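You operate a simulated robot arm through the tools that you are given. There is no shell and no other tool.

You run a simulated robot arm. Do the job below in one go: nothing can be reset, and whatever is moved stays where it is left.

Task
Slip the grey upturned bowl's patch, press on the grey ring, blend it.
Fine: orange brush for the slip, brown rib for the seam; put both back.

Only the result counts: the job must be done as asked and must still hold three seconds after the hand-in. Knocking over, shifting, dropping, spilling or breaking anything else fails it.

Robot
A 7-joint arm with a two-finger parallel gripper, fixed in place. Base frame: the origin is on the floor under the middle of its stand, x ahead of it, y to its left, z up; the work surface is at about z = 75. Units: cm, rad, N and s.
It reaches about 137.2 cm from its shoulder. Its first joint turns from -2.601 to 2.601 rad. Payload 3.43 kg.
Tool frame: the origin (TCP) lies between the finger pads and is the grasp point; the fingertips stand 3 cm ahead of it; z points along the fingers, y is the line along which they close. The gripper opens to 9.4 cm. The fingers are 2.8 cm wide and 1 cm thick; the gripper's body (5 by 9.6 cm) begins 5.5 cm behind the TCP.
Orientation is told as [roll, pitch, yaw] about the base's x, y, z axes, in that order, counted from this pose: with the fingers straight down and closing along the base's y, the tool's x points along the base's -x, its y along +y and its z along -z.

Tools
- The arm moves only by the tool nudge_tool. Its argument "increments" is text: rows parted by semicolons, each of 7 numbers parted by spaces: the shift along the base's x, y, z in units of 50 mm (1.0 is 50 mm), then the turn, a rotation vector about the base's x, y, z in units of 6 degrees (1.0 is 6 degrees), then the closure in counts, from 0 (fully open) to 255 (shut). In form: tx ty tz ax ay az grip; .... A call has 1 to 20 rows; each row shifts and turns the commanded pose from where the row before left it. A call with a number of a shift or a turn outside -1 to 1 is refused whole. Each row takes 0.2 s and may step no farther than 5 cm and 0.15 rad from the row before; otherwise, or with a gripper value out of range, the whole call is refused. A pose out of reach is approached as far as the arm can. The call stops where the force on the tool passes 50 N (or 10 N more than at its start, if that is more) or the arm is blocked; 0.2 s more then pass. Each finger travels about 4.5 cm/s and halts on what it meets, pressing with about 33 N; the grip force reading is that of the motor and also rises with nothing between the fingers. The clock runs only during rows and for 0.2 s after the last one: add rows that do not move to give the fingers time. The reply holds the time, the measured pose of the TCP, the force on the tool along the base axes, the opening and the grip force, in the units named above and with some noise, with the torque about the TCP (base axes, N m) and any sound that the robot's microphone picked up.
- Cameras (640 x 400 px; columns grow to the right, rows downward): "scene" is fixed at [39.82, -65.05, 153.56]; the picture's right is [0.97, -0.26, 0.00], its down [-0.11, -0.41, -0.90] and it looks along [0.23, 0.87, -0.43] (base axes); focal length 336 px, centre (320, 200). "wrist" rides on the gripper at [7.6, 1.4, -10.2] in the tool frame; the picture's right is [-0.18, 0.98, 0.00], its down [-0.75, -0.14, -0.64] and it looks along [-0.63, -0.12, 0.77] (tool axes); focal length 243 px, centre (320, 200). There is no depth. A picture from a camera that has moved, and an enlarged one, comes with that camera's place and axes in the base frame and with its lens.
- camera(camera): a new picture of that camera. The clock stands still meanwhile.
- inspect(camera, box): a new picture of the part [left, top, right, bottom] of that camera's present view, enlarged. The clock stands still meanwhile.
- close_job(): hands the job in; it is judged then, once.

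Nothing tells you positions but the pictures and the camera data. Unless the task says otherwise, let go and move clear before handing in.

The tools are called after "Emit:" as a command line: name --argument value ..., lists and objects as JSON in quotes. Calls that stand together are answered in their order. nudge_tool: Moves the arm, as the interface text tells. Its arguments: {"type":"object","properties":{"increments":{"type":"string"}},"required":["increments"]} The other tools are called the same way: camera (camera) takes a picture; inspect (camera, box) takes an enlarged picture of a part of a camera's view; close_job () hands the job in.

At the start:

```text
time_s: 0.0
eef_pos: [76.69, 62.3, 119.07]
ee_rot: [0.0, 0.0, 0.001]
contact_force: [0.0, -0.2, 0.5]
torque: [-0.01, 0.0, 0.01]
gripper_width: 9.41
grip_force: 0.1
```

scene: 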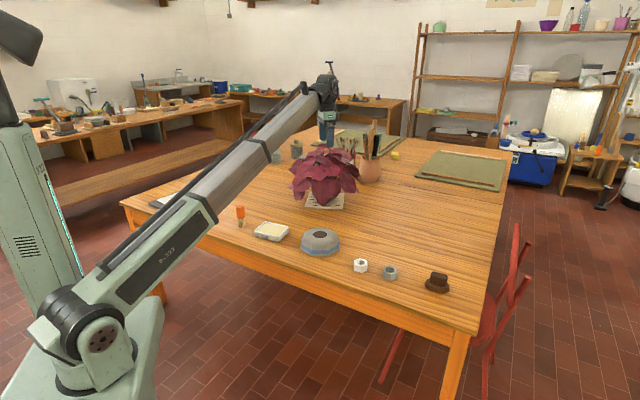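
wrist: 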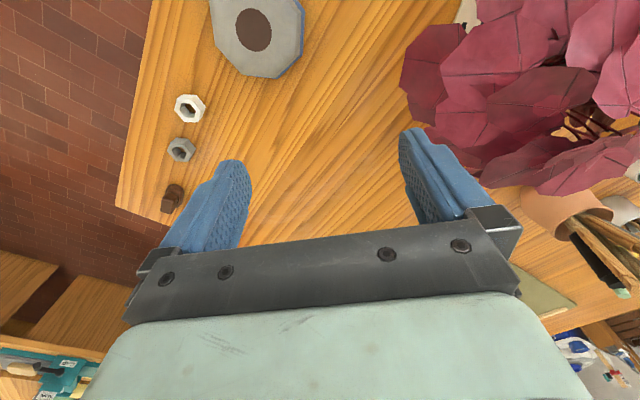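

I see a table with an orange-handled tool, a slip tray, a grey upturned bowl with a dark patch on top, a white ring, a grey ring and a brown object. First I'll look closer at each.

Emit:
inspect --camera "scene" --box '[220, 190, 350, 271]'

Emit:
inspect --camera "scene" --box '[335, 230, 465, 311]'

Emit:
inspect --camera "scene" --box '[140, 120, 420, 295]'

Emit:
inspect --camera "wrist" --box '[120, 0, 340, 220]'

```text
4.92 times, centred on (285, 230) of scene
camera zoom: at [39.82, -65.05, 153.56], right [0.97, -0.26, 0.0], down [-0.11, -0.41, -0.9], along [0.23, 0.87, -0.43], focal length 1656 px, centre (492, 50)
```

zoom: 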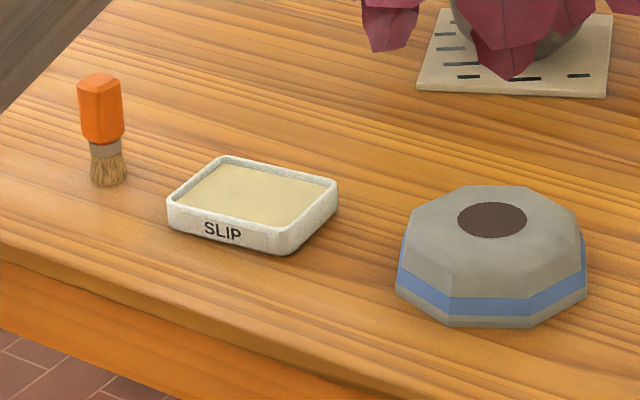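

```text
4.92 times, centred on (400, 270) of scene
camera zoom: at [39.82, -65.05, 153.56], right [0.97, -0.26, 0.0], down [-0.11, -0.41, -0.9], along [0.23, 0.87, -0.43], focal length 1656 px, centre (-74, -147)
```

zoom: 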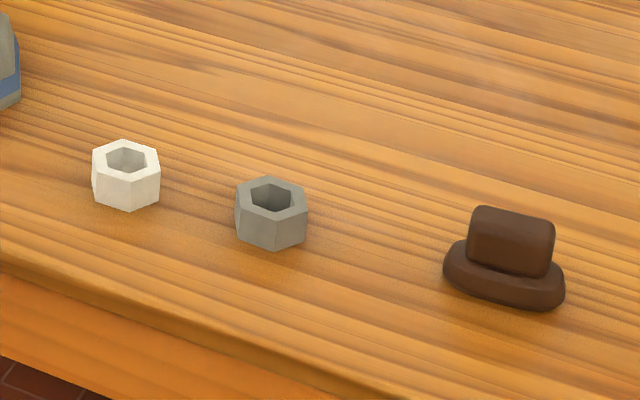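

```text
2.29 times, centred on (280, 208) of scene
camera zoom: at [39.82, -65.05, 153.56], right [0.97, -0.26, 0.0], down [-0.11, -0.41, -0.9], along [0.23, 0.87, -0.43], focal length 769 px, centre (411, 183)
```

zoom: 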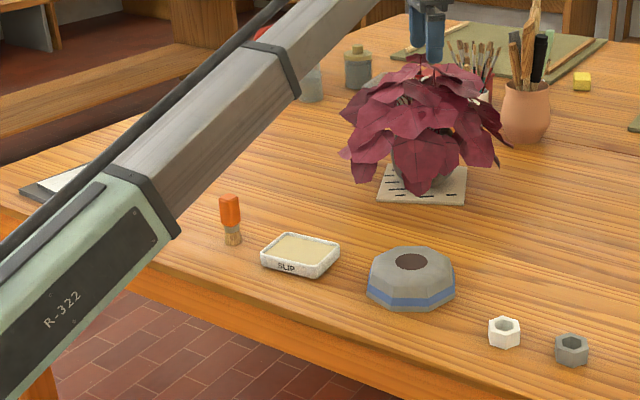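

```text
1.82 times, centred on (230, 110) of wrist
camera zoom: at [69.12, 63.77, 129.38], right [0.18, 0.98, 0.0], down [0.75, -0.14, 0.64], along [0.63, -0.12, -0.77], focal length 441 px, centre (484, 364)
```

zoom: 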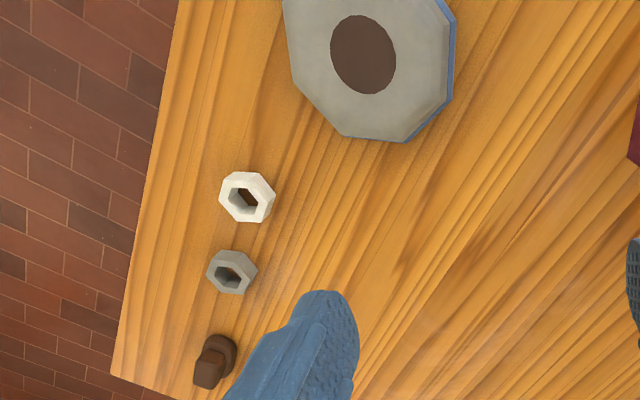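

The orange brush stands on its bristles at about (40, 76). The slip tray is near (52, 65), the bowl with its patch near (71, 52, top z about 80), the grey ring near (90.7, 25.7) and the brown rib near (103, 13). I'll move above the brush to see it from close up.

Emit:
nudge_tool --increments "-0.734 0.266 -0.28 0 0 0 0; -0.734 0.266 -0.28 0 0 0 0; -0.734 0.266 -0.28 0 0 0 0; -0.734 0.266 -0.28 0 0 0 0; -0.734 0.266 -0.28 0 0 0 0; -0.734 0.266 -0.28 0 0 0 0; -0.734 0.266 -0.28 0 0 0 0; -0.734 0.266 -0.28 0 0 0 0; -0.734 0.266 -0.28 0 0 0 0; -0.734 0.266 -0.28 0 0 0 0; 0 0 0 0 0 0 0"

```text
time_s: 2.4
eef_pos: [39.74, 75.84, 105.12]
ee_rot: [0.0, -0.001, 0.0]
contact_force: [0.1, 0.1, 0.8]
torque: [0.01, 0.0, 0.01]
gripper_width: 9.41
grip_force: 0.0
```

The arm is above the expected brush location. I'll take pictures to pin the brush down.

Emit:
camera --camera "wrist"

Emit:
camera --camera "scene"

```text
taken
camera wrist: at [32.23, 77.33, 115.43], right [0.18, 0.98, 0.0], down [0.75, -0.14, 0.64], along [0.63, -0.12, -0.77], focal length 243 px, centre (320, 200)
```

wrist: 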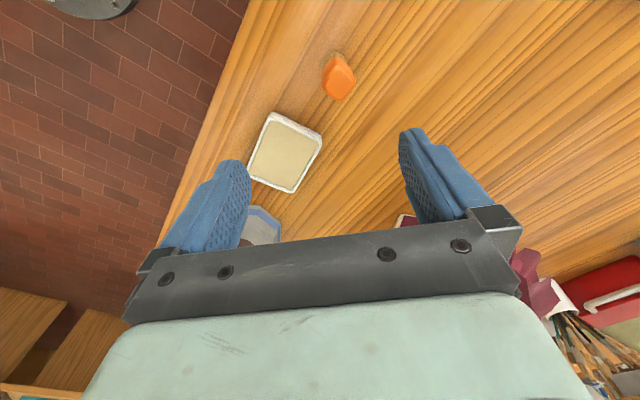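

```text
taken
```

scene: 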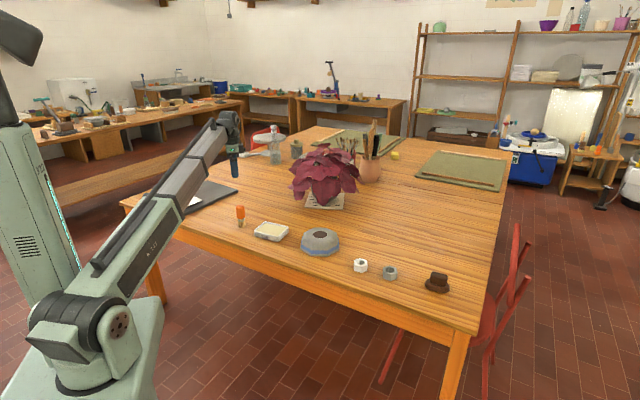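

Emit:
inspect --camera "wrist" --box '[230, 30, 390, 210]'

Emit:
inspect --camera "wrist" --box '[300, 40, 380, 110]'

Emit:
inspect --camera "scene" --box '[225, 195, 265, 235]'

```text
2.22 times, centred on (310, 120) of wrist
camera zoom: at [32.23, 77.33, 115.43], right [0.18, 0.98, 0.0], down [0.75, -0.14, 0.64], along [0.63, -0.12, -0.77], focal length 539 px, centre (342, 378)
```

zoom: 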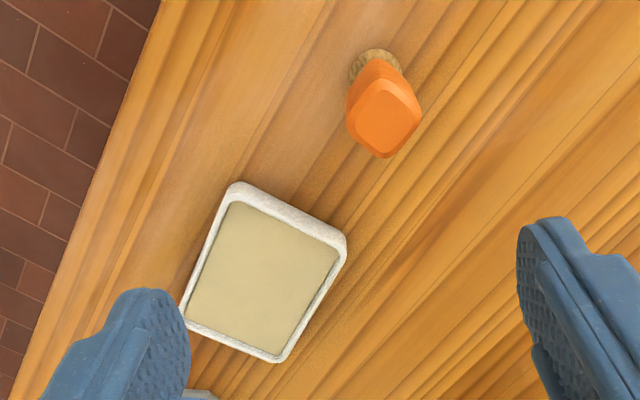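

```text
5.71 times, centred on (340, 75) of wrist
camera zoom: at [32.23, 77.33, 115.43], right [0.18, 0.98, 0.0], down [0.75, -0.14, 0.64], along [0.63, -0.12, -0.77], focal length 1386 px, centre (206, 914)
```

zoom: 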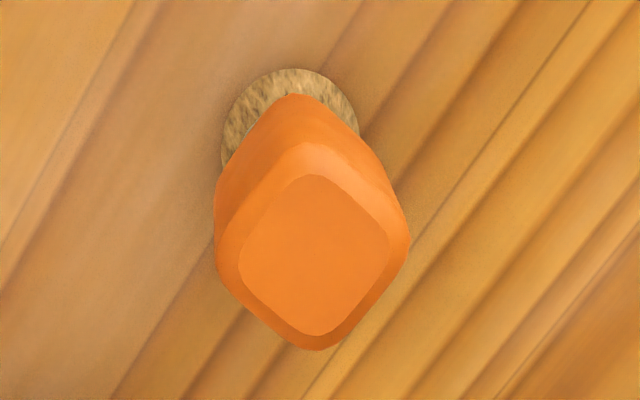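

```text
10.00 times, centred on (245, 215) of scene
camera zoom: at [39.82, -65.05, 153.56], right [0.97, -0.26, 0.0], down [-0.11, -0.41, -0.9], along [0.23, 0.87, -0.43], focal length 3364 px, centre (1070, 50)
```

zoom: 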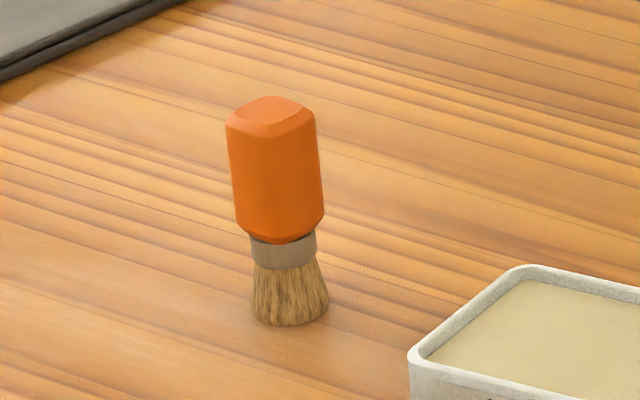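

From the wrist view the brush stands at about (40.0, 78.1) with its top near z = 86. Its square handle is turned about 42° from the base axes, so I'll yaw the gripper to match and come down to just above it.

Emit:
nudge_tool --increments "0.0074 0.0654 -0.37 0 0 1 0; 0.0074 0.0654 -0.37 0 0 1 0; 0.0074 0.0654 -0.37 0 0 1 0; 0.0074 0.0654 -0.37 0 0 1 0; 0.0074 0.0654 -0.37 0 0 1 0; 0.0074 0.0654 -0.37 0 0 1 0; 0.0074 0.0654 -0.37 0 0 1 0; 0 0 0 0 0 0 0"

Emit:
camera --camera "wrist"

Emit:
inspect --camera "scene" --box '[205, 175, 285, 235]'

```text
time_s: 4.2
eef_pos: [40.54, 77.96, 91.95]
ee_rot: [0.0, 0.001, 0.734]
contact_force: [0.5, -0.5, 0.0]
torque: [0.01, 0.0, 0.01]
gripper_width: 9.42
grip_force: 0.1
```

```text
taken
camera wrist: at [33.88, 73.99, 102.28], right [-0.52, 0.85, 0.0], down [0.65, 0.4, 0.64], along [0.55, 0.34, -0.77], focal length 243 px, centre (320, 200)
```

wrist: 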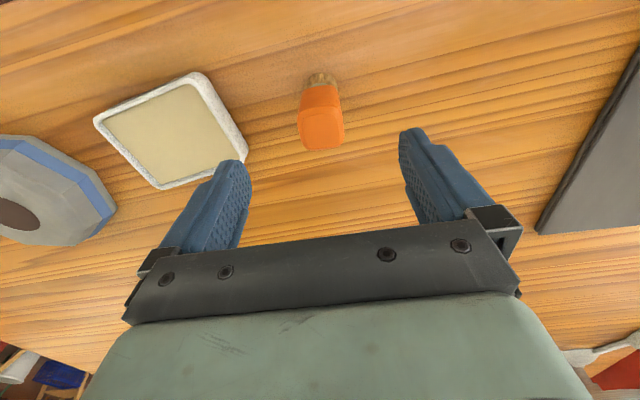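

```text
6.67 times, centred on (245, 205) of scene
camera zoom: at [39.82, -65.05, 153.56], right [0.97, -0.26, 0.0], down [-0.11, -0.41, -0.9], along [0.23, 0.87, -0.43], focal length 2243 px, centre (820, 167)
```

zoom: 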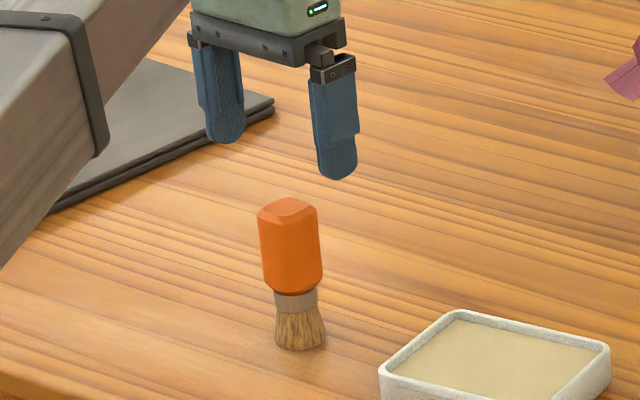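

Emit:
inspect --camera "wrist" --box '[280, 60, 370, 160]'

Emit:
inspect --camera "wrist" --box '[0, 50, 260, 260]'

```text
4.00 times, centred on (325, 110) of wrist
camera zoom: at [33.88, 73.99, 102.28], right [-0.52, 0.85, 0.0], down [0.65, 0.4, 0.64], along [0.55, 0.34, -0.77], focal length 970 px, centre (300, 560)
```

zoom: 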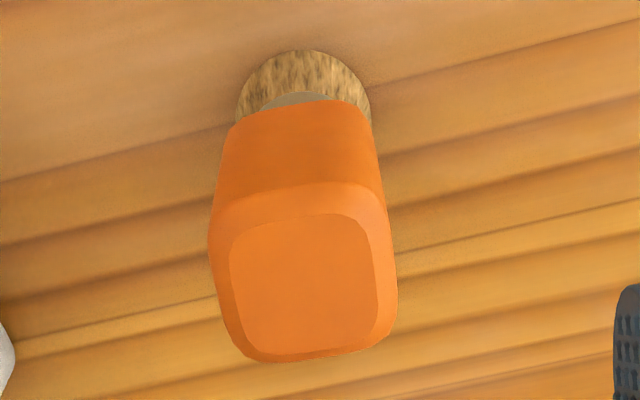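

```text
1.90 times, centred on (130, 155) of wrist
camera zoom: at [33.88, 73.99, 102.28], right [-0.52, 0.85, 0.0], down [0.65, 0.4, 0.64], along [0.55, 0.34, -0.77], focal length 462 px, centre (682, 286)
```

zoom: 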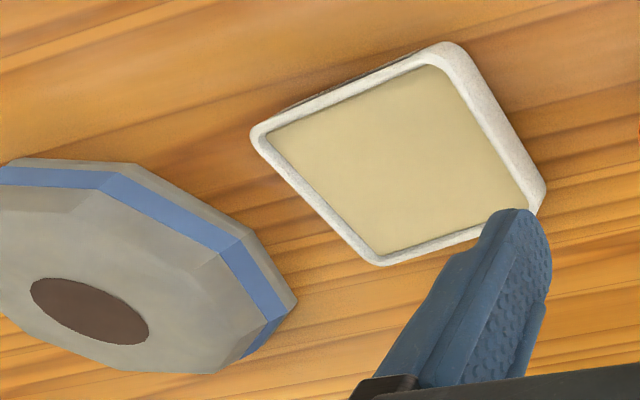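

The brush sits at about (40.0, 77.95), aligned with the fingers. I'll go down around the handle and check before closing.

Emit:
nudge_tool --increments "-0.0225 0 -0.43 0 0 0 0; -0.0225 0 -0.43 0 0 0 0; -0.0225 0 -0.43 0 0 0 0; -0.0225 0 -0.43 0 0 0 0; 0 0 0 0 0 0 0; 0 0 0 0 0 0 0"

Emit:
camera --camera "wrist"

Emit:
inspect --camera "scene" --box '[205, 175, 285, 235]'

```text
time_s: 5.6
eef_pos: [39.84, 77.91, 83.43]
ee_rot: [0.0, 0.0, 0.733]
contact_force: [0.4, 0.4, 0.1]
torque: [-0.01, -0.01, -0.02]
gripper_width: 9.38
grip_force: 0.0
```

```text
taken
camera wrist: at [33.29, 73.87, 93.8], right [-0.52, 0.85, 0.0], down [0.65, 0.4, 0.64], along [0.55, 0.33, -0.77], focal length 243 px, centre (320, 200)
```

wrist: 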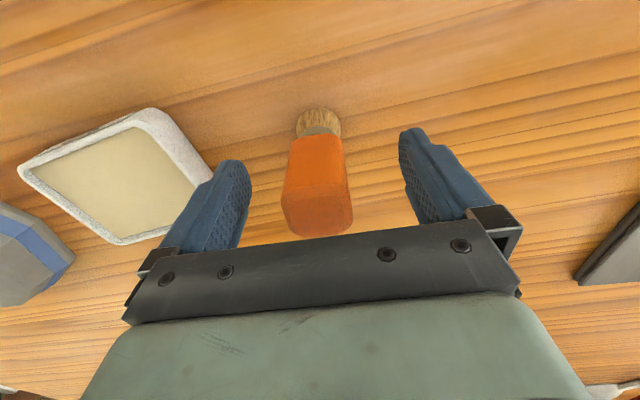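

```text
6.67 times, centred on (245, 205) of scene
camera zoom: at [39.82, -65.05, 153.56], right [0.97, -0.26, 0.0], down [-0.11, -0.41, -0.9], along [0.23, 0.87, -0.43], focal length 2243 px, centre (820, 167)
```

zoom: 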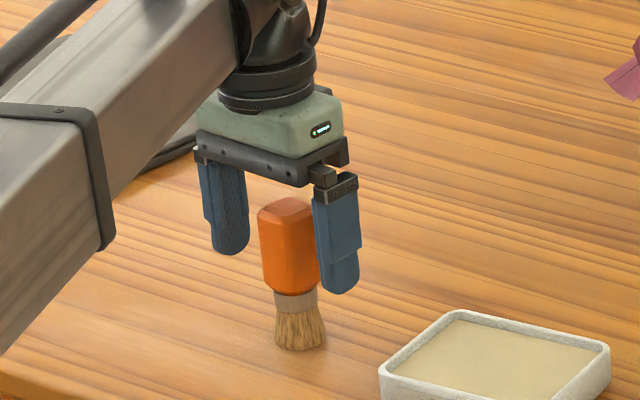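

The handle is between the fingers and centred. I'll close now.

Emit:
nudge_tool --increments "0 0 0 0 0 0 255; 0 0 0 0 0 0 255; 0 0 0 0 0 0 255; 0 0 0 0 0 0 255; 0 0 0 0 0 0 255; 0 0 0 0 0 0 255"

Emit:
camera --camera "wrist"

Emit:
inspect --camera "scene" --box '[205, 175, 285, 235]'

```text
time_s: 7.0
eef_pos: [39.78, 77.84, 83.56]
ee_rot: [-0.001, -0.001, 0.733]
contact_force: [-0.1, 0.2, 0.4]
torque: [0.06, -0.02, 0.02]
gripper_width: 3.73
grip_force: 32.6
```

```text
taken
camera wrist: at [33.29, 73.87, 93.82], right [-0.52, 0.85, 0.0], down [0.65, 0.4, 0.64], along [0.55, 0.33, -0.77], focal length 243 px, centre (320, 200)
```

wrist: 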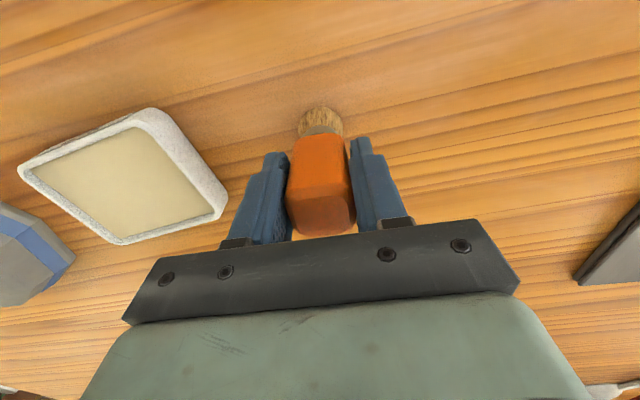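

```text
6.67 times, centred on (245, 205) of scene
camera zoom: at [39.82, -65.05, 153.56], right [0.97, -0.26, 0.0], down [-0.11, -0.41, -0.9], along [0.23, 0.87, -0.43], focal length 2243 px, centre (820, 167)
```

zoom: 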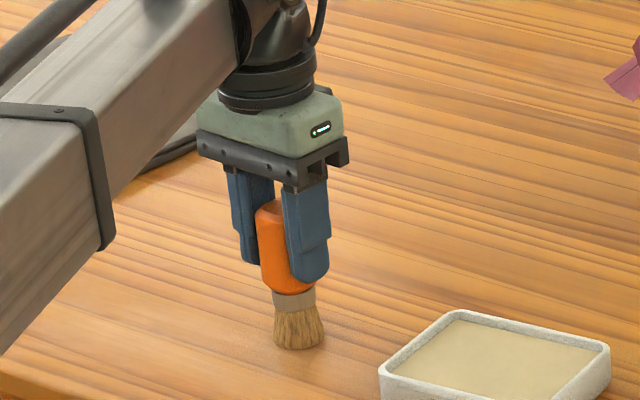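

The brush is held at a 3.73 cm opening. I'll lift it and carry it over the slip tray centre, near (53, 66.4).

Emit:
nudge_tool --increments "0 0 0.4 0 0 0 255; 0 0 0.7 0 0 0 255; 0 0 0.7 0 0 0 255; 0.44 -0.383 0 0 0 0 255; 0.44 -0.383 0 0 0 0 255; 0.44 -0.383 0 0 0 0 255; 0.44 -0.383 0 0 0 0 255; 0.44 -0.383 0 0 0 0 255; 0.44 -0.383 0 0 0 0 255; 0 0 0 0 0 0 255"

Emit:
camera --camera "wrist"

Emit:
inspect --camera "scene" --box '[225, 175, 345, 265]'

```text
time_s: 9.2
eef_pos: [52.93, 66.48, 92.71]
ee_rot: [0.0, -0.001, 0.732]
contact_force: [-0.2, -0.4, -0.6]
torque: [0.05, -0.01, 0.02]
gripper_width: 3.75
grip_force: 33.3
```

```text
taken
camera wrist: at [46.44, 62.5, 102.89], right [-0.52, 0.85, 0.0], down [0.65, 0.4, 0.64], along [0.55, 0.33, -0.77], focal length 243 px, centre (320, 200)
```

wrist: 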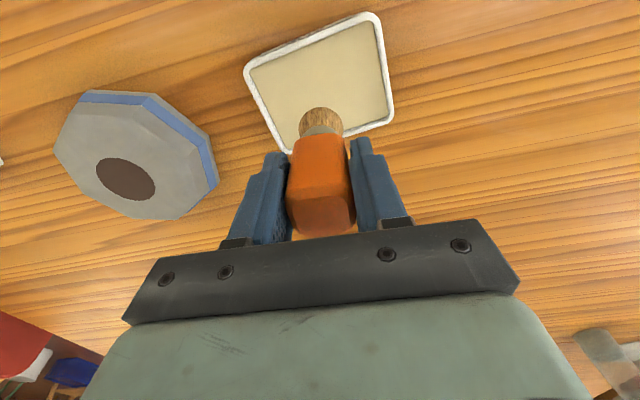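

```text
4.44 times, centred on (285, 220) of scene
camera zoom: at [39.82, -65.05, 153.56], right [0.97, -0.26, 0.0], down [-0.11, -0.41, -0.9], along [0.23, 0.87, -0.43], focal length 1495 px, centre (476, 111)
```

zoom: 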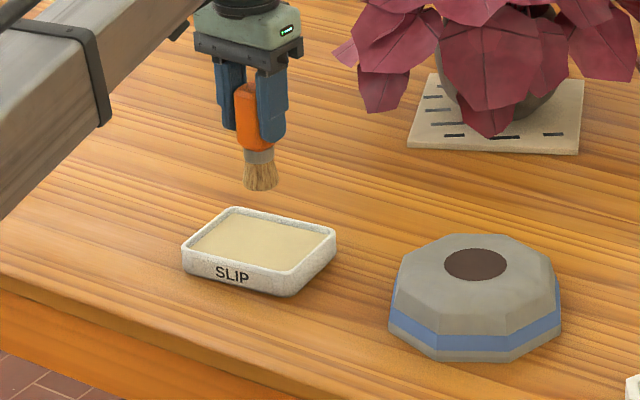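

The brush is right above the middle of the slip. I'll go down gently and watch the force.

Emit:
nudge_tool --increments "0 0 -0.4 0 0 0 255; 0 0 -0.4 0 0 0 255; 0 0 -0.3 0 0 0 255; 0 0 -0.2 0 0 0 255; 0 0 -0.14 0 0 0 255; 0 0 -0.06 0 0 0 255; 0 0 0 0 0 0 255"

Emit:
inspect --camera "scene" --box '[235, 195, 315, 255]'

Emit:
camera --camera "wrist"

```text
time_s: 10.8
eef_pos: [53.0, 66.4, 85.04]
ee_rot: [-0.001, -0.001, 0.733]
contact_force: [0.4, 1.4, -0.9]
torque: [0.0, 0.01, -0.01]
gripper_width: 3.72
grip_force: 32.6
```

```text
6.67 times, centred on (275, 225) of scene
camera zoom: at [39.82, -65.05, 153.56], right [0.97, -0.26, 0.0], down [-0.11, -0.41, -0.9], along [0.23, 0.87, -0.43], focal length 2243 px, centre (620, 33)
```

zoom: 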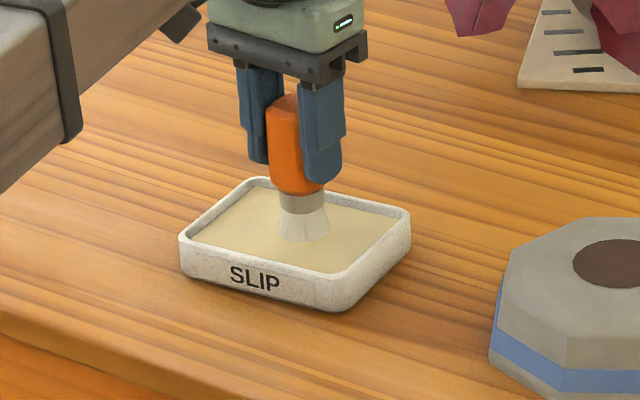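

```text
taken
camera wrist: at [46.43, 62.46, 95.38], right [-0.52, 0.85, 0.0], down [0.65, 0.4, 0.64], along [0.55, 0.33, -0.77], focal length 243 px, centre (320, 200)
```

wrist: 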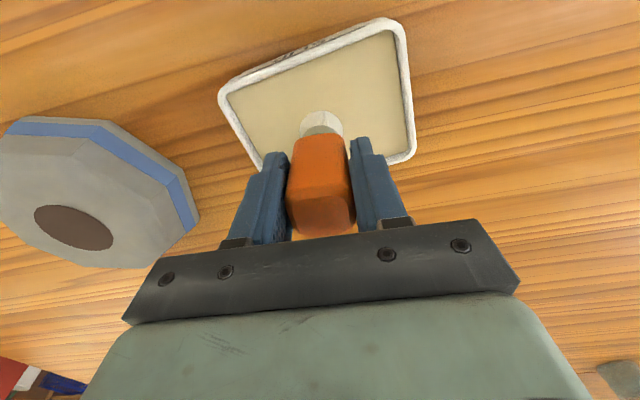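

The bristles came out pale, so they are loaded with slip. I'll lift straight up and carry the brush to a point above the patch near (71.3, 52.1).

Emit:
nudge_tool --increments "0 0 0.3 0 0 0 255; 0 0 0.5 0 0 0 255; 0 0 0.6 0 0 0 255; 0 0 0.4 0 0 0 255; 0.4575 -0.3575 0 0 0 0 255; 0.4575 -0.3575 0 0 0 0 255; 0.4575 -0.3575 0 0 0 0 255; 0.4575 -0.3575 0 0 0 0 255; 0.4575 -0.3575 0 0 0 0 255; 0.4575 -0.3575 0 0 0 0 255; 0.4575 -0.3575 0 0 0 0 255; 0.4575 -0.3575 0 0 0 0 255; 0 0 0 0 0 0 255"

Emit:
camera --camera "wrist"

Emit:
inspect --camera "scene" --box '[265, 190, 365, 265]'

```text
time_s: 13.6
eef_pos: [71.31, 51.98, 93.98]
ee_rot: [0.0, 0.0, 0.734]
contact_force: [-0.1, 0.2, -0.4]
torque: [0.05, 0.02, 0.0]
gripper_width: 3.71
grip_force: 33.3
```

```text
taken
camera wrist: at [64.82, 47.94, 104.25], right [-0.52, 0.85, 0.0], down [0.65, 0.4, 0.64], along [0.55, 0.33, -0.77], focal length 243 px, centre (320, 200)
```

wrist: 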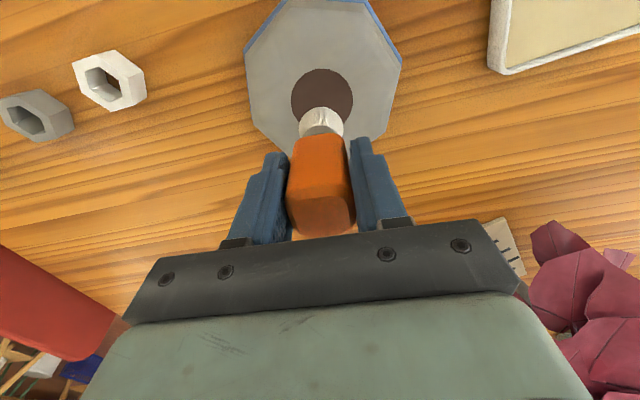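

```text
5.33 times, centred on (315, 228) of scene
camera zoom: at [39.82, -65.05, 153.56], right [0.97, -0.26, 0.0], down [-0.11, -0.41, -0.9], along [0.23, 0.87, -0.43], focal length 1794 px, centre (347, 53)
```

zoom: 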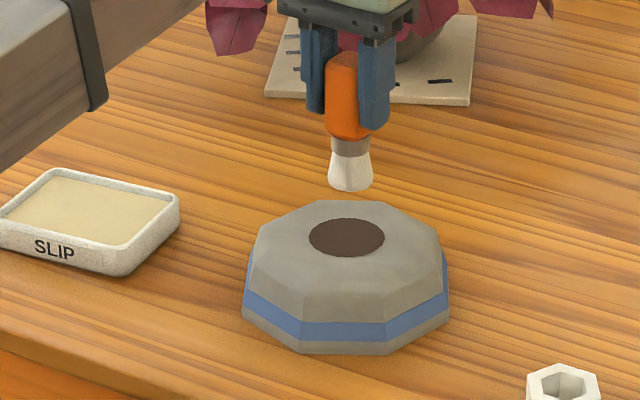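

Emit:
inspect --camera "wrist" --box '[230, 0, 410, 160]'

Emit:
inspect --camera "wrist" --box '[0, 30, 160, 160]'

```text
2.50 times, centred on (320, 80) of wrist
camera zoom: at [64.82, 47.94, 104.25], right [-0.52, 0.85, 0.0], down [0.65, 0.4, 0.64], along [0.55, 0.33, -0.77], focal length 606 px, centre (320, 500)
```

zoom: 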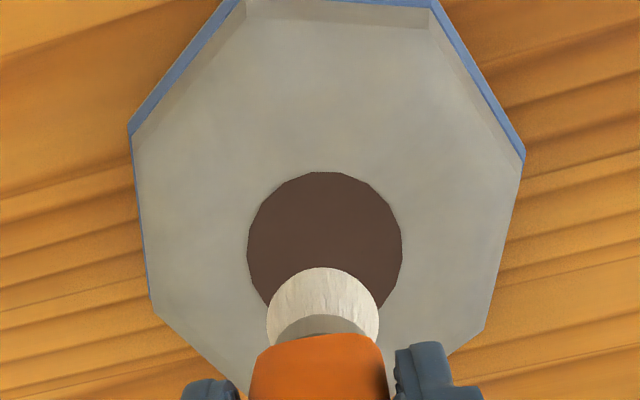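

```text
3.08 times, centred on (80, 95) of wrist
camera zoom: at [64.82, 47.94, 104.25], right [-0.52, 0.85, 0.0], down [0.65, 0.4, 0.64], along [0.55, 0.33, -0.77], focal length 746 px, centre (1058, 523)
```

zoom: 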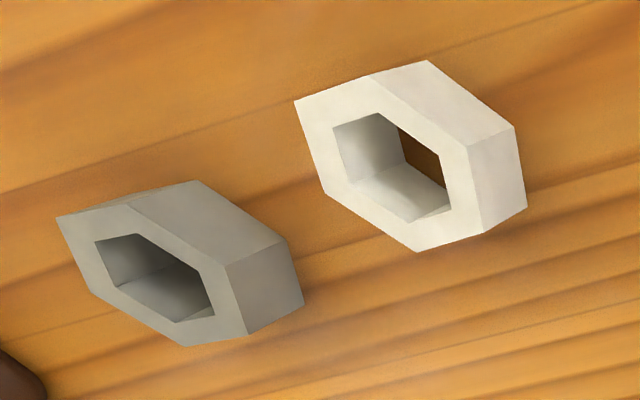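

The brush is centred over the patch, at about (71.4, 52.2). I'll lower it until the bristles just touch.

Emit:
nudge_tool --increments "0 0 -0.4 0 0 0 255; 0 0 -0.3 0 0 0 255; 0 0 -0.2 0 0 0 255; 0 0 -0.1 0 0 0 255; 0 0 0 0 0 0 255"

Emit:
inspect --camera "scene" --box '[280, 200, 360, 260]'

Emit:
inspect --camera "wrist" --box '[230, 0, 410, 160]'

```text
time_s: 14.8
eef_pos: [71.37, 52.02, 88.92]
ee_rot: [0.0, 0.0, 0.735]
contact_force: [-0.5, -0.3, 0.0]
torque: [-0.02, 0.0, -0.02]
gripper_width: 3.74
grip_force: 32.7
```

```text
6.67 times, centred on (320, 230) of scene
camera zoom: at [39.82, -65.05, 153.56], right [0.97, -0.26, 0.0], down [-0.11, -0.41, -0.9], along [0.23, 0.87, -0.43], focal length 2243 px, centre (320, 0)
```

zoom: 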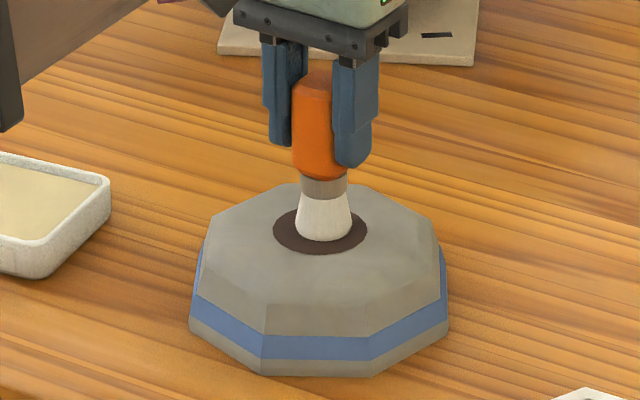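

```text
2.50 times, centred on (320, 80) of wrist
camera zoom: at [64.78, 48.09, 99.26], right [-0.52, 0.85, 0.0], down [0.65, 0.4, 0.64], along [0.55, 0.33, -0.77], focal length 606 px, centre (320, 500)
```

zoom: 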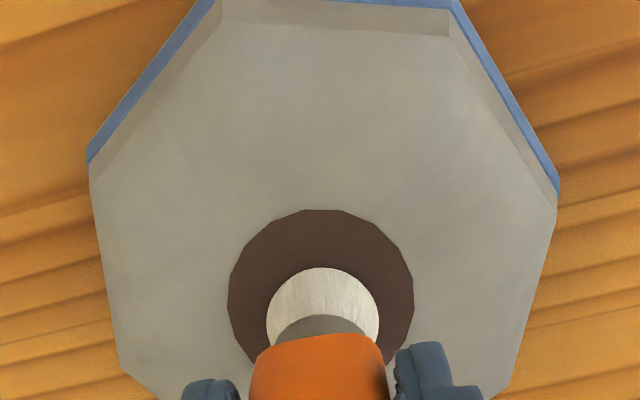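

The bristles are almost on the patch and there is no force yet. I'll lower a few millimetres more.

Emit:
nudge_tool --increments "0 0 -0.04 0 0 0 255; 0 0 -0.03 0 0 0 255; 0 0 0 0 0 0 255"

Emit:
inspect --camera "scene" --box '[295, 210, 345, 248]'

```text
time_s: 15.6
eef_pos: [71.36, 52.09, 88.99]
ee_rot: [-0.001, 0.0, 0.732]
contact_force: [0.6, 0.2, 27.1]
torque: [0.15, -0.15, 0.0]
gripper_width: 3.72
grip_force: 33.6
```

```text
10.53 times, centred on (320, 229) of scene
camera zoom: at [39.82, -65.05, 153.56], right [0.97, -0.26, 0.0], down [-0.11, -0.41, -0.9], along [0.23, 0.87, -0.43], focal length 3542 px, centre (320, -105)
```

zoom: 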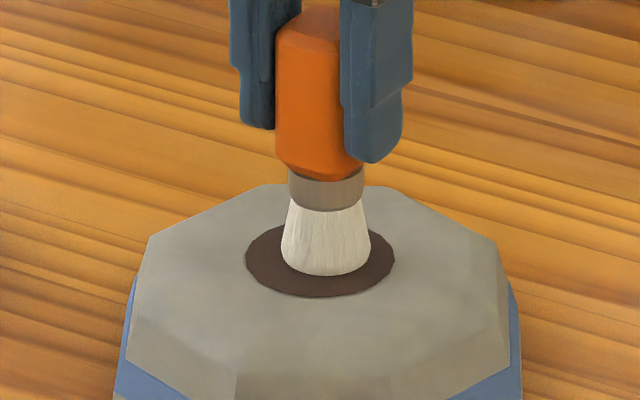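

The bristles touch at TCP z of about 88.97, with 27 N. I'll ease off to a light contact and try a short stroke to see how it paints.

Emit:
nudge_tool --increments "0 0 0.06 0 0 0 255; 0.1 0 0 0 0 0 255; 0.16 0 0 0 0 0 255; 0 0 0 0 0 0 255"

Emit:
inspect --camera "scene" --box '[295, 210, 345, 248]'

Emit:
inspect --camera "wrist" --box '[230, 0, 410, 160]'

```text
time_s: 16.6
eef_pos: [72.62, 52.12, 89.07]
ee_rot: [0.0, -0.002, 0.734]
contact_force: [0.1, -0.5, -1.2]
torque: [0.03, -0.02, 0.02]
gripper_width: 3.72
grip_force: 32.9
```

```text
10.53 times, centred on (320, 229) of scene
camera zoom: at [39.82, -65.05, 153.56], right [0.97, -0.26, 0.0], down [-0.11, -0.41, -0.9], along [0.23, 0.87, -0.43], focal length 3542 px, centre (320, -105)
```

zoom: 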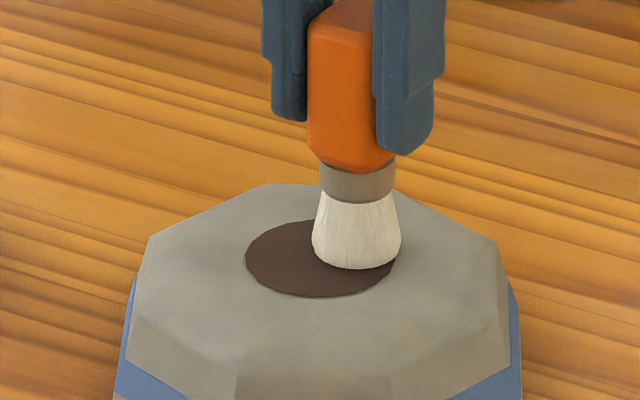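

```text
2.50 times, centred on (320, 80) of wrist
camera zoom: at [66.1, 48.16, 99.27], right [-0.52, 0.85, 0.0], down [0.65, 0.4, 0.64], along [0.55, 0.33, -0.77], focal length 606 px, centre (320, 500)
```

zoom: 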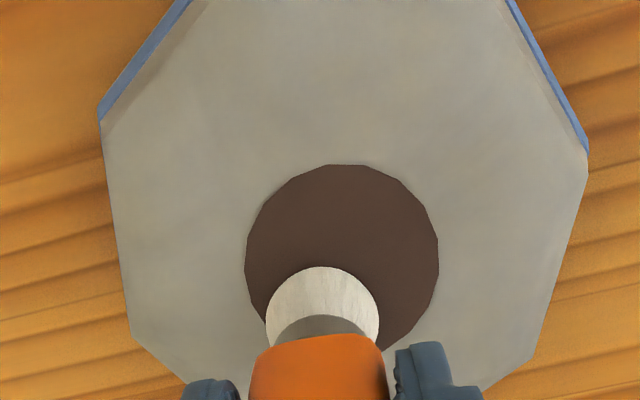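

There is no contact now, and the patch shows no mark yet. I'll press lightly and stroke around the patch in a circle.

Emit:
nudge_tool --increments "0 0 -0.028 0 0 0 255; -0.0348 0.13 0 0 0 0 255; -0.0952 0.0952 0 0 0 0 255; -0.13 0.0348 0 0 0 0 255; 0 0 0 0 0 0 255"

Emit:
inspect --camera "scene" --box '[295, 210, 345, 248]'

Emit:
inspect --camera "wrist" --box '[230, 0, 410, 160]'

```text
time_s: 17.8
eef_pos: [71.31, 53.37, 88.87]
ee_rot: [0.0, 0.001, 0.732]
contact_force: [-1.2, 0.0, -1.1]
torque: [0.01, 0.02, 0.0]
gripper_width: 3.7
grip_force: 33.0
```

```text
10.53 times, centred on (320, 229) of scene
camera zoom: at [39.82, -65.05, 153.56], right [0.97, -0.26, 0.0], down [-0.11, -0.41, -0.9], along [0.23, 0.87, -0.43], focal length 3542 px, centre (320, -105)
```

zoom: 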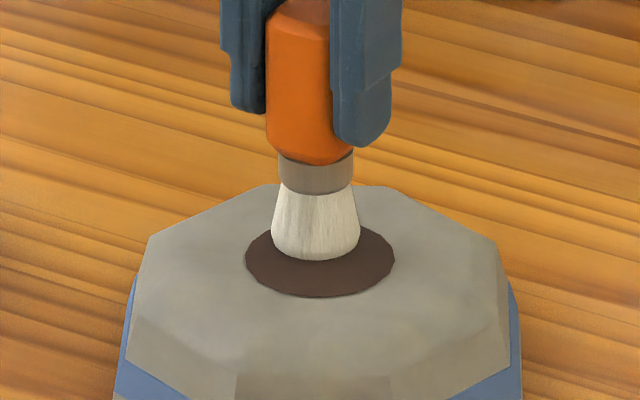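

```text
2.50 times, centred on (320, 80) of wrist
camera zoom: at [64.73, 49.36, 99.16], right [-0.52, 0.85, 0.0], down [0.65, 0.4, 0.64], along [0.55, 0.33, -0.77], focal length 606 px, centre (320, 500)
```

zoom: 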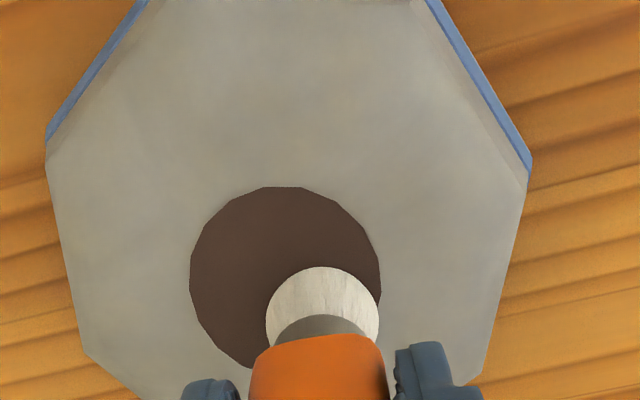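

There is still no force, so the bristles aren't touching. I'll go down another millimetre and keep stroking.

Emit:
nudge_tool --increments "0 0 -0.02 0 0 0 255; -0.13 -0.0348 0 0 0 0 255; -0.0952 -0.0952 0 0 0 0 255; 0 0 0 0 0 0 255"

Emit:
inspect --camera "scene" --box '[295, 210, 345, 248]'

Emit:
inspect --camera "wrist" --box '[230, 0, 410, 160]'

```text
time_s: 18.8
eef_pos: [70.12, 52.75, 88.85]
ee_rot: [0.0, -0.002, 0.734]
contact_force: [2.6, 2.1, 10.2]
torque: [0.39, -0.3, 0.0]
gripper_width: 3.74
grip_force: 33.0
```

```text
10.53 times, centred on (320, 229) of scene
camera zoom: at [39.82, -65.05, 153.56], right [0.97, -0.26, 0.0], down [-0.11, -0.41, -0.9], along [0.23, 0.87, -0.43], focal length 3542 px, centre (320, -105)
```

zoom: 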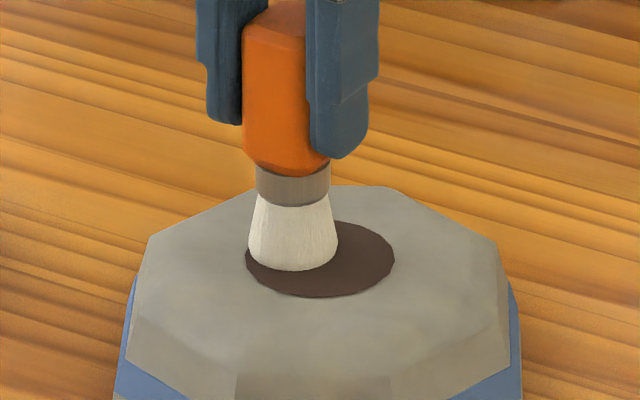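

```text
2.50 times, centred on (320, 80) of wrist
camera zoom: at [63.63, 48.8, 99.09], right [-0.52, 0.85, 0.0], down [0.65, 0.4, 0.64], along [0.55, 0.34, -0.77], focal length 606 px, centre (320, 500)
```

zoom: 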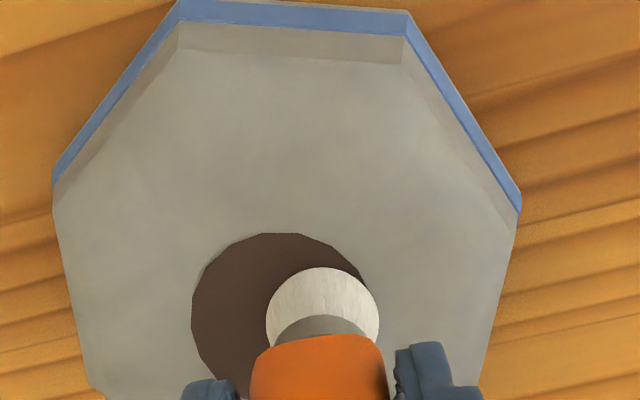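

The brush now presses with about 10 N and the bowl hasn't moved. I'll carry on with the full sweep around the patch.

Emit:
nudge_tool --increments "-0.0348 -0.13 0 0 0 0 255; 0.0348 -0.13 0 0 0 0 255; 0.0952 -0.0952 0 0 0 0 255; 0.13 -0.0348 0 0 0 0 255; 0.13 0.0348 0 0 0 0 255; 0.0952 0.0952 0 0 0 0 255; 0.0348 0.13 0 0 0 0 255; 0 0 0 0 0 0 255"

Emit:
inspect --camera "scene" --box '[295, 210, 345, 248]'

Emit:
inspect --camera "wrist" --box '[230, 0, 410, 160]'

```text
time_s: 20.6
eef_pos: [72.69, 52.26, 88.86]
ee_rot: [-0.002, 0.001, 0.732]
contact_force: [0.5, -5.8, 14.4]
torque: [-0.23, -0.15, -0.04]
gripper_width: 3.74
grip_force: 33.4
```

```text
10.53 times, centred on (320, 229) of scene
camera zoom: at [39.82, -65.05, 153.56], right [0.97, -0.26, 0.0], down [-0.11, -0.41, -0.9], along [0.23, 0.87, -0.43], focal length 3542 px, centre (320, -105)
```

zoom: 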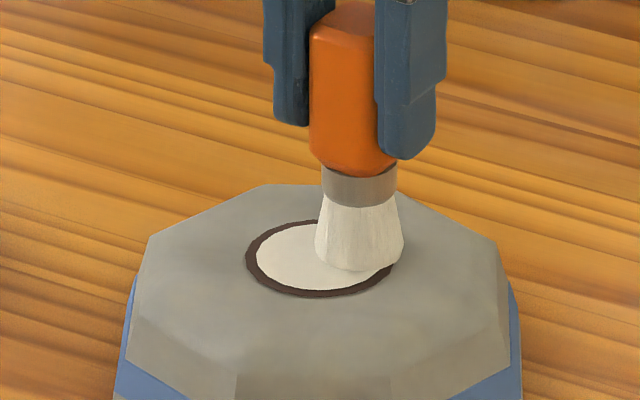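

```text
2.50 times, centred on (320, 80) of wrist
camera zoom: at [66.15, 48.11, 99.06], right [-0.52, 0.85, 0.0], down [0.65, 0.4, 0.64], along [0.55, 0.33, -0.77], focal length 606 px, centre (320, 500)
```

zoom: 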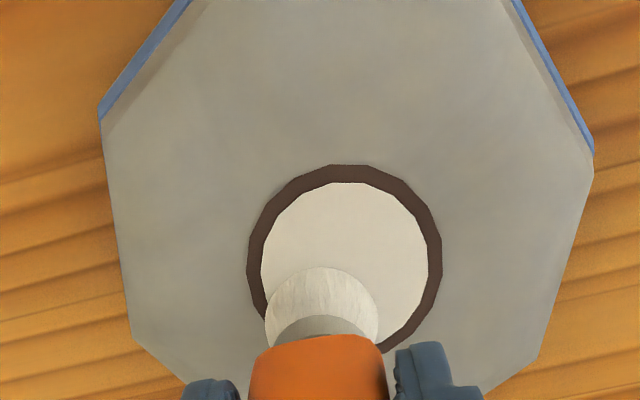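

A white slip disc now covers nearly the whole patch. I'll do one more light circle to make sure it's complete.

Emit:
nudge_tool --increments "-0.0348 0.13 0 0 0 0 255; -0.0952 0.0952 0 0 0 0 255; -0.13 0.0348 0 0 0 0 255; -0.13 -0.0348 0 0 0 0 255; -0.0952 -0.0952 0 0 0 0 255; -0.0348 -0.13 0 0 0 0 255; 0.0348 -0.13 0 0 0 0 255; 0.0952 -0.0952 0 0 0 0 255; 0.13 -0.0348 0 0 0 0 255; 0.13 0.0348 0 0 0 0 255; 0.0952 0.0952 0 0 0 0 255; 0.0348 0.13 0 0 0 0 255; -0.13 0 0 0 0 0 255; -0.13 0 0 0 0 0 255; 0 0 0 0 0 0 255; 0 0 0.3 0 0 0 255; 0 0 0.7 0 0 0 255; 0 0 0 0 0 0 255"

Emit:
inspect --camera "scene" --box '[295, 210, 345, 248]'

Emit:
inspect --camera "wrist" --box '[230, 0, 410, 160]'

```text
time_s: 24.4
eef_pos: [71.38, 52.13, 93.82]
ee_rot: [0.001, -0.001, 0.734]
contact_force: [-0.6, -0.8, -0.1]
torque: [-0.01, 0.01, 0.02]
gripper_width: 3.73
grip_force: 32.8
```

```text
10.53 times, centred on (320, 229) of scene
camera zoom: at [39.82, -65.05, 153.56], right [0.97, -0.26, 0.0], down [-0.11, -0.41, -0.9], along [0.23, 0.87, -0.43], focal length 3542 px, centre (320, -105)
```

zoom: 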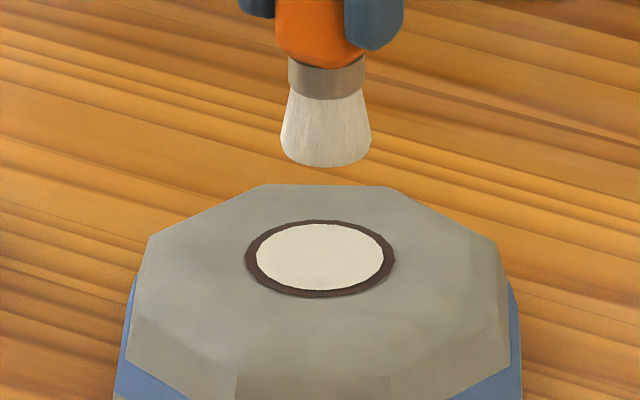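

```text
2.50 times, centred on (320, 80) of wrist
camera zoom: at [64.81, 48.08, 104.04], right [-0.52, 0.85, 0.0], down [0.65, 0.4, 0.64], along [0.55, 0.33, -0.77], focal length 606 px, centre (320, 500)
```

zoom: 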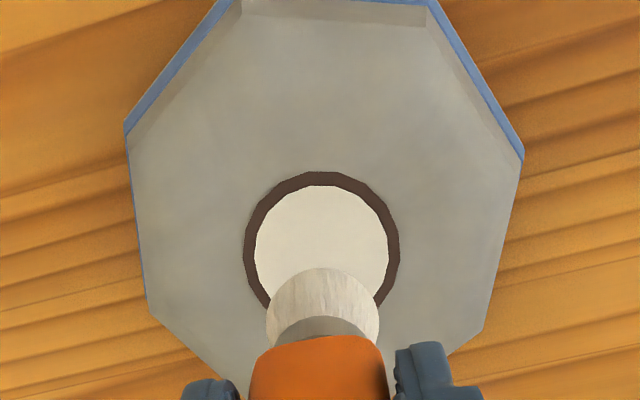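

The patch is fully slipped and the bowl hasn't moved. I'll carry the brush back to its original spot at (39.8, 77.9).

Emit:
nudge_tool --increments "-0.63 0.5158 0 0 0 0 255; -0.63 0.5158 0 0 0 0 255; -0.63 0.5158 0 0 0 0 255; -0.63 0.5158 0 0 0 0 255; -0.63 0.5158 0 0 0 0 255; -0.63 0.5158 0 0 0 0 255; -0.63 0.5158 0 0 0 0 255; -0.63 0.5158 0 0 0 0 255; -0.63 0.5158 0 0 0 0 255; -0.63 0.5158 0 0 0 0 255; 0 0 -0.6 0 0 0 255; 0 0 -0.6 0 0 0 255; 0 0 -0.4 0 0 0 255; 0 0 -0.2 0 0 0 255; 0 0 -0.1 0 0 0 255; 0 0 -0.06 0 0 0 255; 0 0 0 0 0 0 255"

Emit:
inspect --camera "scene" --box '[205, 175, 285, 235]'

```text
time_s: 28.0
eef_pos: [39.9, 77.94, 83.88]
ee_rot: [-0.001, 0.0, 0.732]
contact_force: [-0.5, -0.8, -1.3]
torque: [0.02, 0.01, 0.0]
gripper_width: 3.71
grip_force: 33.6
```

```text
6.67 times, centred on (245, 205) of scene
camera zoom: at [39.82, -65.05, 153.56], right [0.97, -0.26, 0.0], down [-0.11, -0.41, -0.9], along [0.23, 0.87, -0.43], focal length 2243 px, centre (820, 167)
```

zoom: 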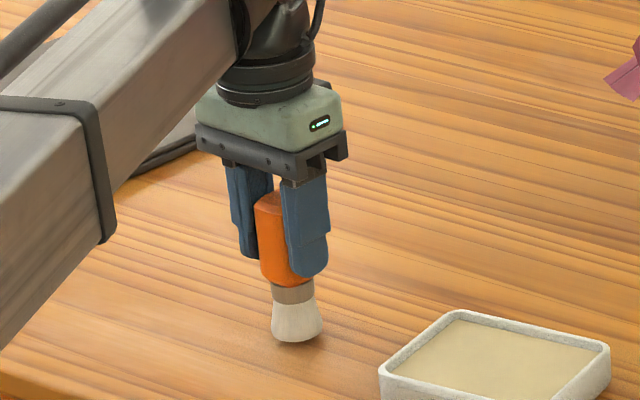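

The brush hovers a few millimetres above its old spot. I'll lower it the last bit.

Emit:
nudge_tool --increments "0 0 -0.03 0 0 0 255; 0 0 -0.03 0 0 0 255; 0 0 -0.02 0 0 0 255; 0 0 0 0 0 0 255"

Emit:
inspect --camera "scene" --box '[205, 175, 285, 235]'

```text
time_s: 29.0
eef_pos: [39.94, 77.96, 83.55]
ee_rot: [-0.001, 0.001, 0.733]
contact_force: [-0.4, -0.2, -0.2]
torque: [0.0, -0.03, 0.01]
gripper_width: 3.74
grip_force: 33.7
```

```text
6.67 times, centred on (245, 205) of scene
camera zoom: at [39.82, -65.05, 153.56], right [0.97, -0.26, 0.0], down [-0.11, -0.41, -0.9], along [0.23, 0.87, -0.43], focal length 2243 px, centre (820, 167)
```

zoom: 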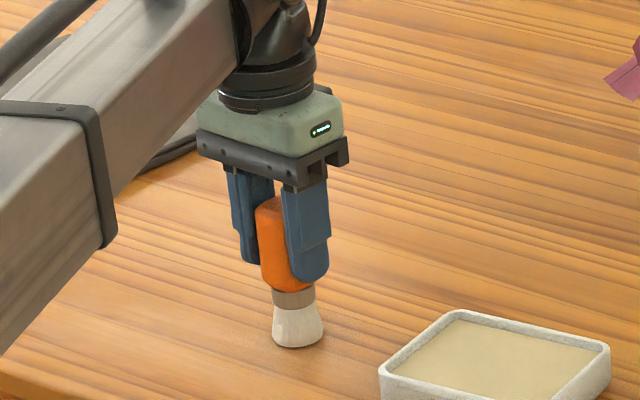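

Emit:
nudge_tool --increments "0 0 -0.01 0 0 0 255; 0 0 -0.01 0 0 0 255; 0 0 0 0 0 0 255"

```text
time_s: 29.8
eef_pos: [39.84, 77.99, 83.37]
ee_rot: [-0.001, -0.001, 0.732]
contact_force: [0.7, -0.7, -0.3]
torque: [-0.03, -0.03, 0.01]
gripper_width: 3.71
grip_force: 32.7
```

There is still no contact, so I'll keep going down in small steps.

Emit:
nudge_tool --increments "0 0 -0.015 0 0 0 255; 0 0 -0.015 0 0 0 255; 0 0 0 0 0 0 255"

Emit:
inspect --camera "scene" --box '[225, 195, 265, 225]'

```text
time_s: 30.6
eef_pos: [39.87, 77.87, 83.33]
ee_rot: [0.0, -0.002, 0.732]
contact_force: [0.2, 0.6, 10.8]
torque: [0.15, -0.09, -0.01]
gripper_width: 3.75
grip_force: 33.3
```

```text
13.33 times, centred on (245, 210) of scene
camera zoom: at [39.82, -65.05, 153.56], right [0.97, -0.26, 0.0], down [-0.11, -0.41, -0.9], along [0.23, 0.87, -0.43], focal length 4486 px, centre (1320, 67)
```

zoom: 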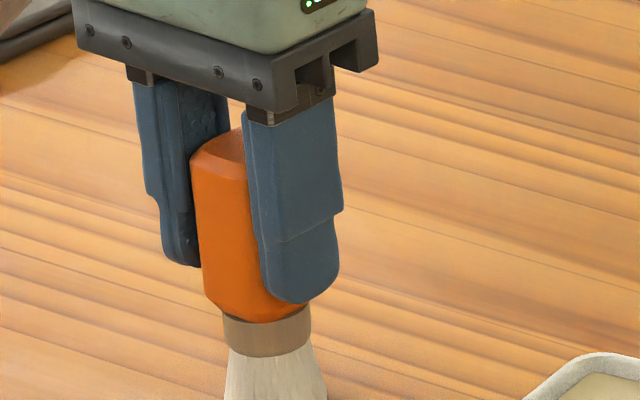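

The bristles are on the table with about 11 N. I'll ease up slightly and open the fingers in stages.

Emit:
nudge_tool --increments "0 0 0.012 0 0 0 255; 0 0 0 0 0 0 140; 0 0 0 0 0 0 120; 0 0 0 0 0 0 80; 0 0 0 0 0 0 40; 0 0 0 0 0 0 0; 0 0 0 0 0 0 0; 0 0 0 0 0 0 0; 0 0 0 0 0 0 0"

Emit:
camera --camera "wrist"

Emit:
inspect --camera "scene" --box '[205, 175, 285, 235]'

```text
time_s: 32.6
eef_pos: [39.83, 77.95, 83.36]
ee_rot: [-0.001, 0.0, 0.735]
contact_force: [-0.4, 0.6, -0.5]
torque: [0.0, 0.02, -0.01]
gripper_width: 9.41
grip_force: 0.1
```

```text
taken
camera wrist: at [33.26, 73.96, 93.62], right [-0.52, 0.85, 0.0], down [0.65, 0.4, 0.64], along [0.55, 0.33, -0.77], focal length 243 px, centre (320, 200)
```

wrist: 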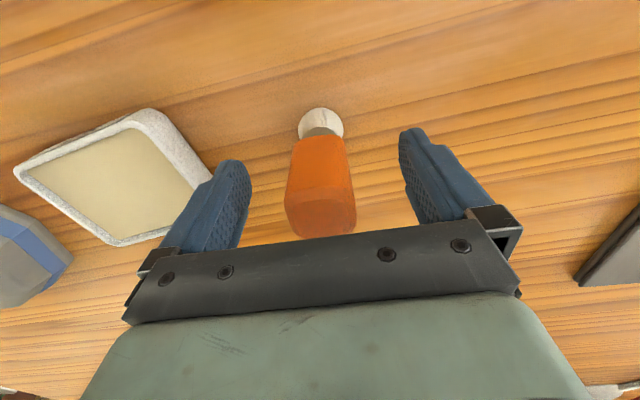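

```text
6.67 times, centred on (245, 205) of scene
camera zoom: at [39.82, -65.05, 153.56], right [0.97, -0.26, 0.0], down [-0.11, -0.41, -0.9], along [0.23, 0.87, -0.43], focal length 2243 px, centre (820, 167)
```

zoom: 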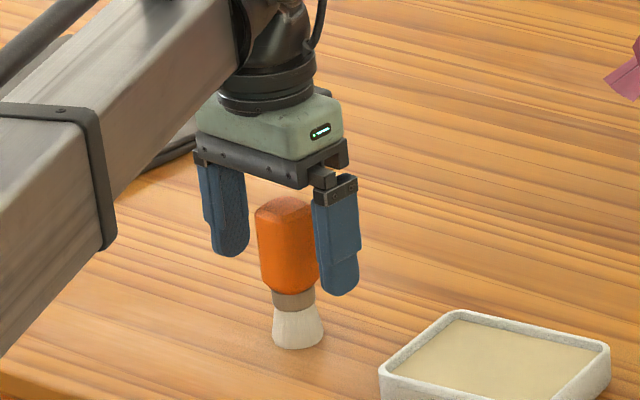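

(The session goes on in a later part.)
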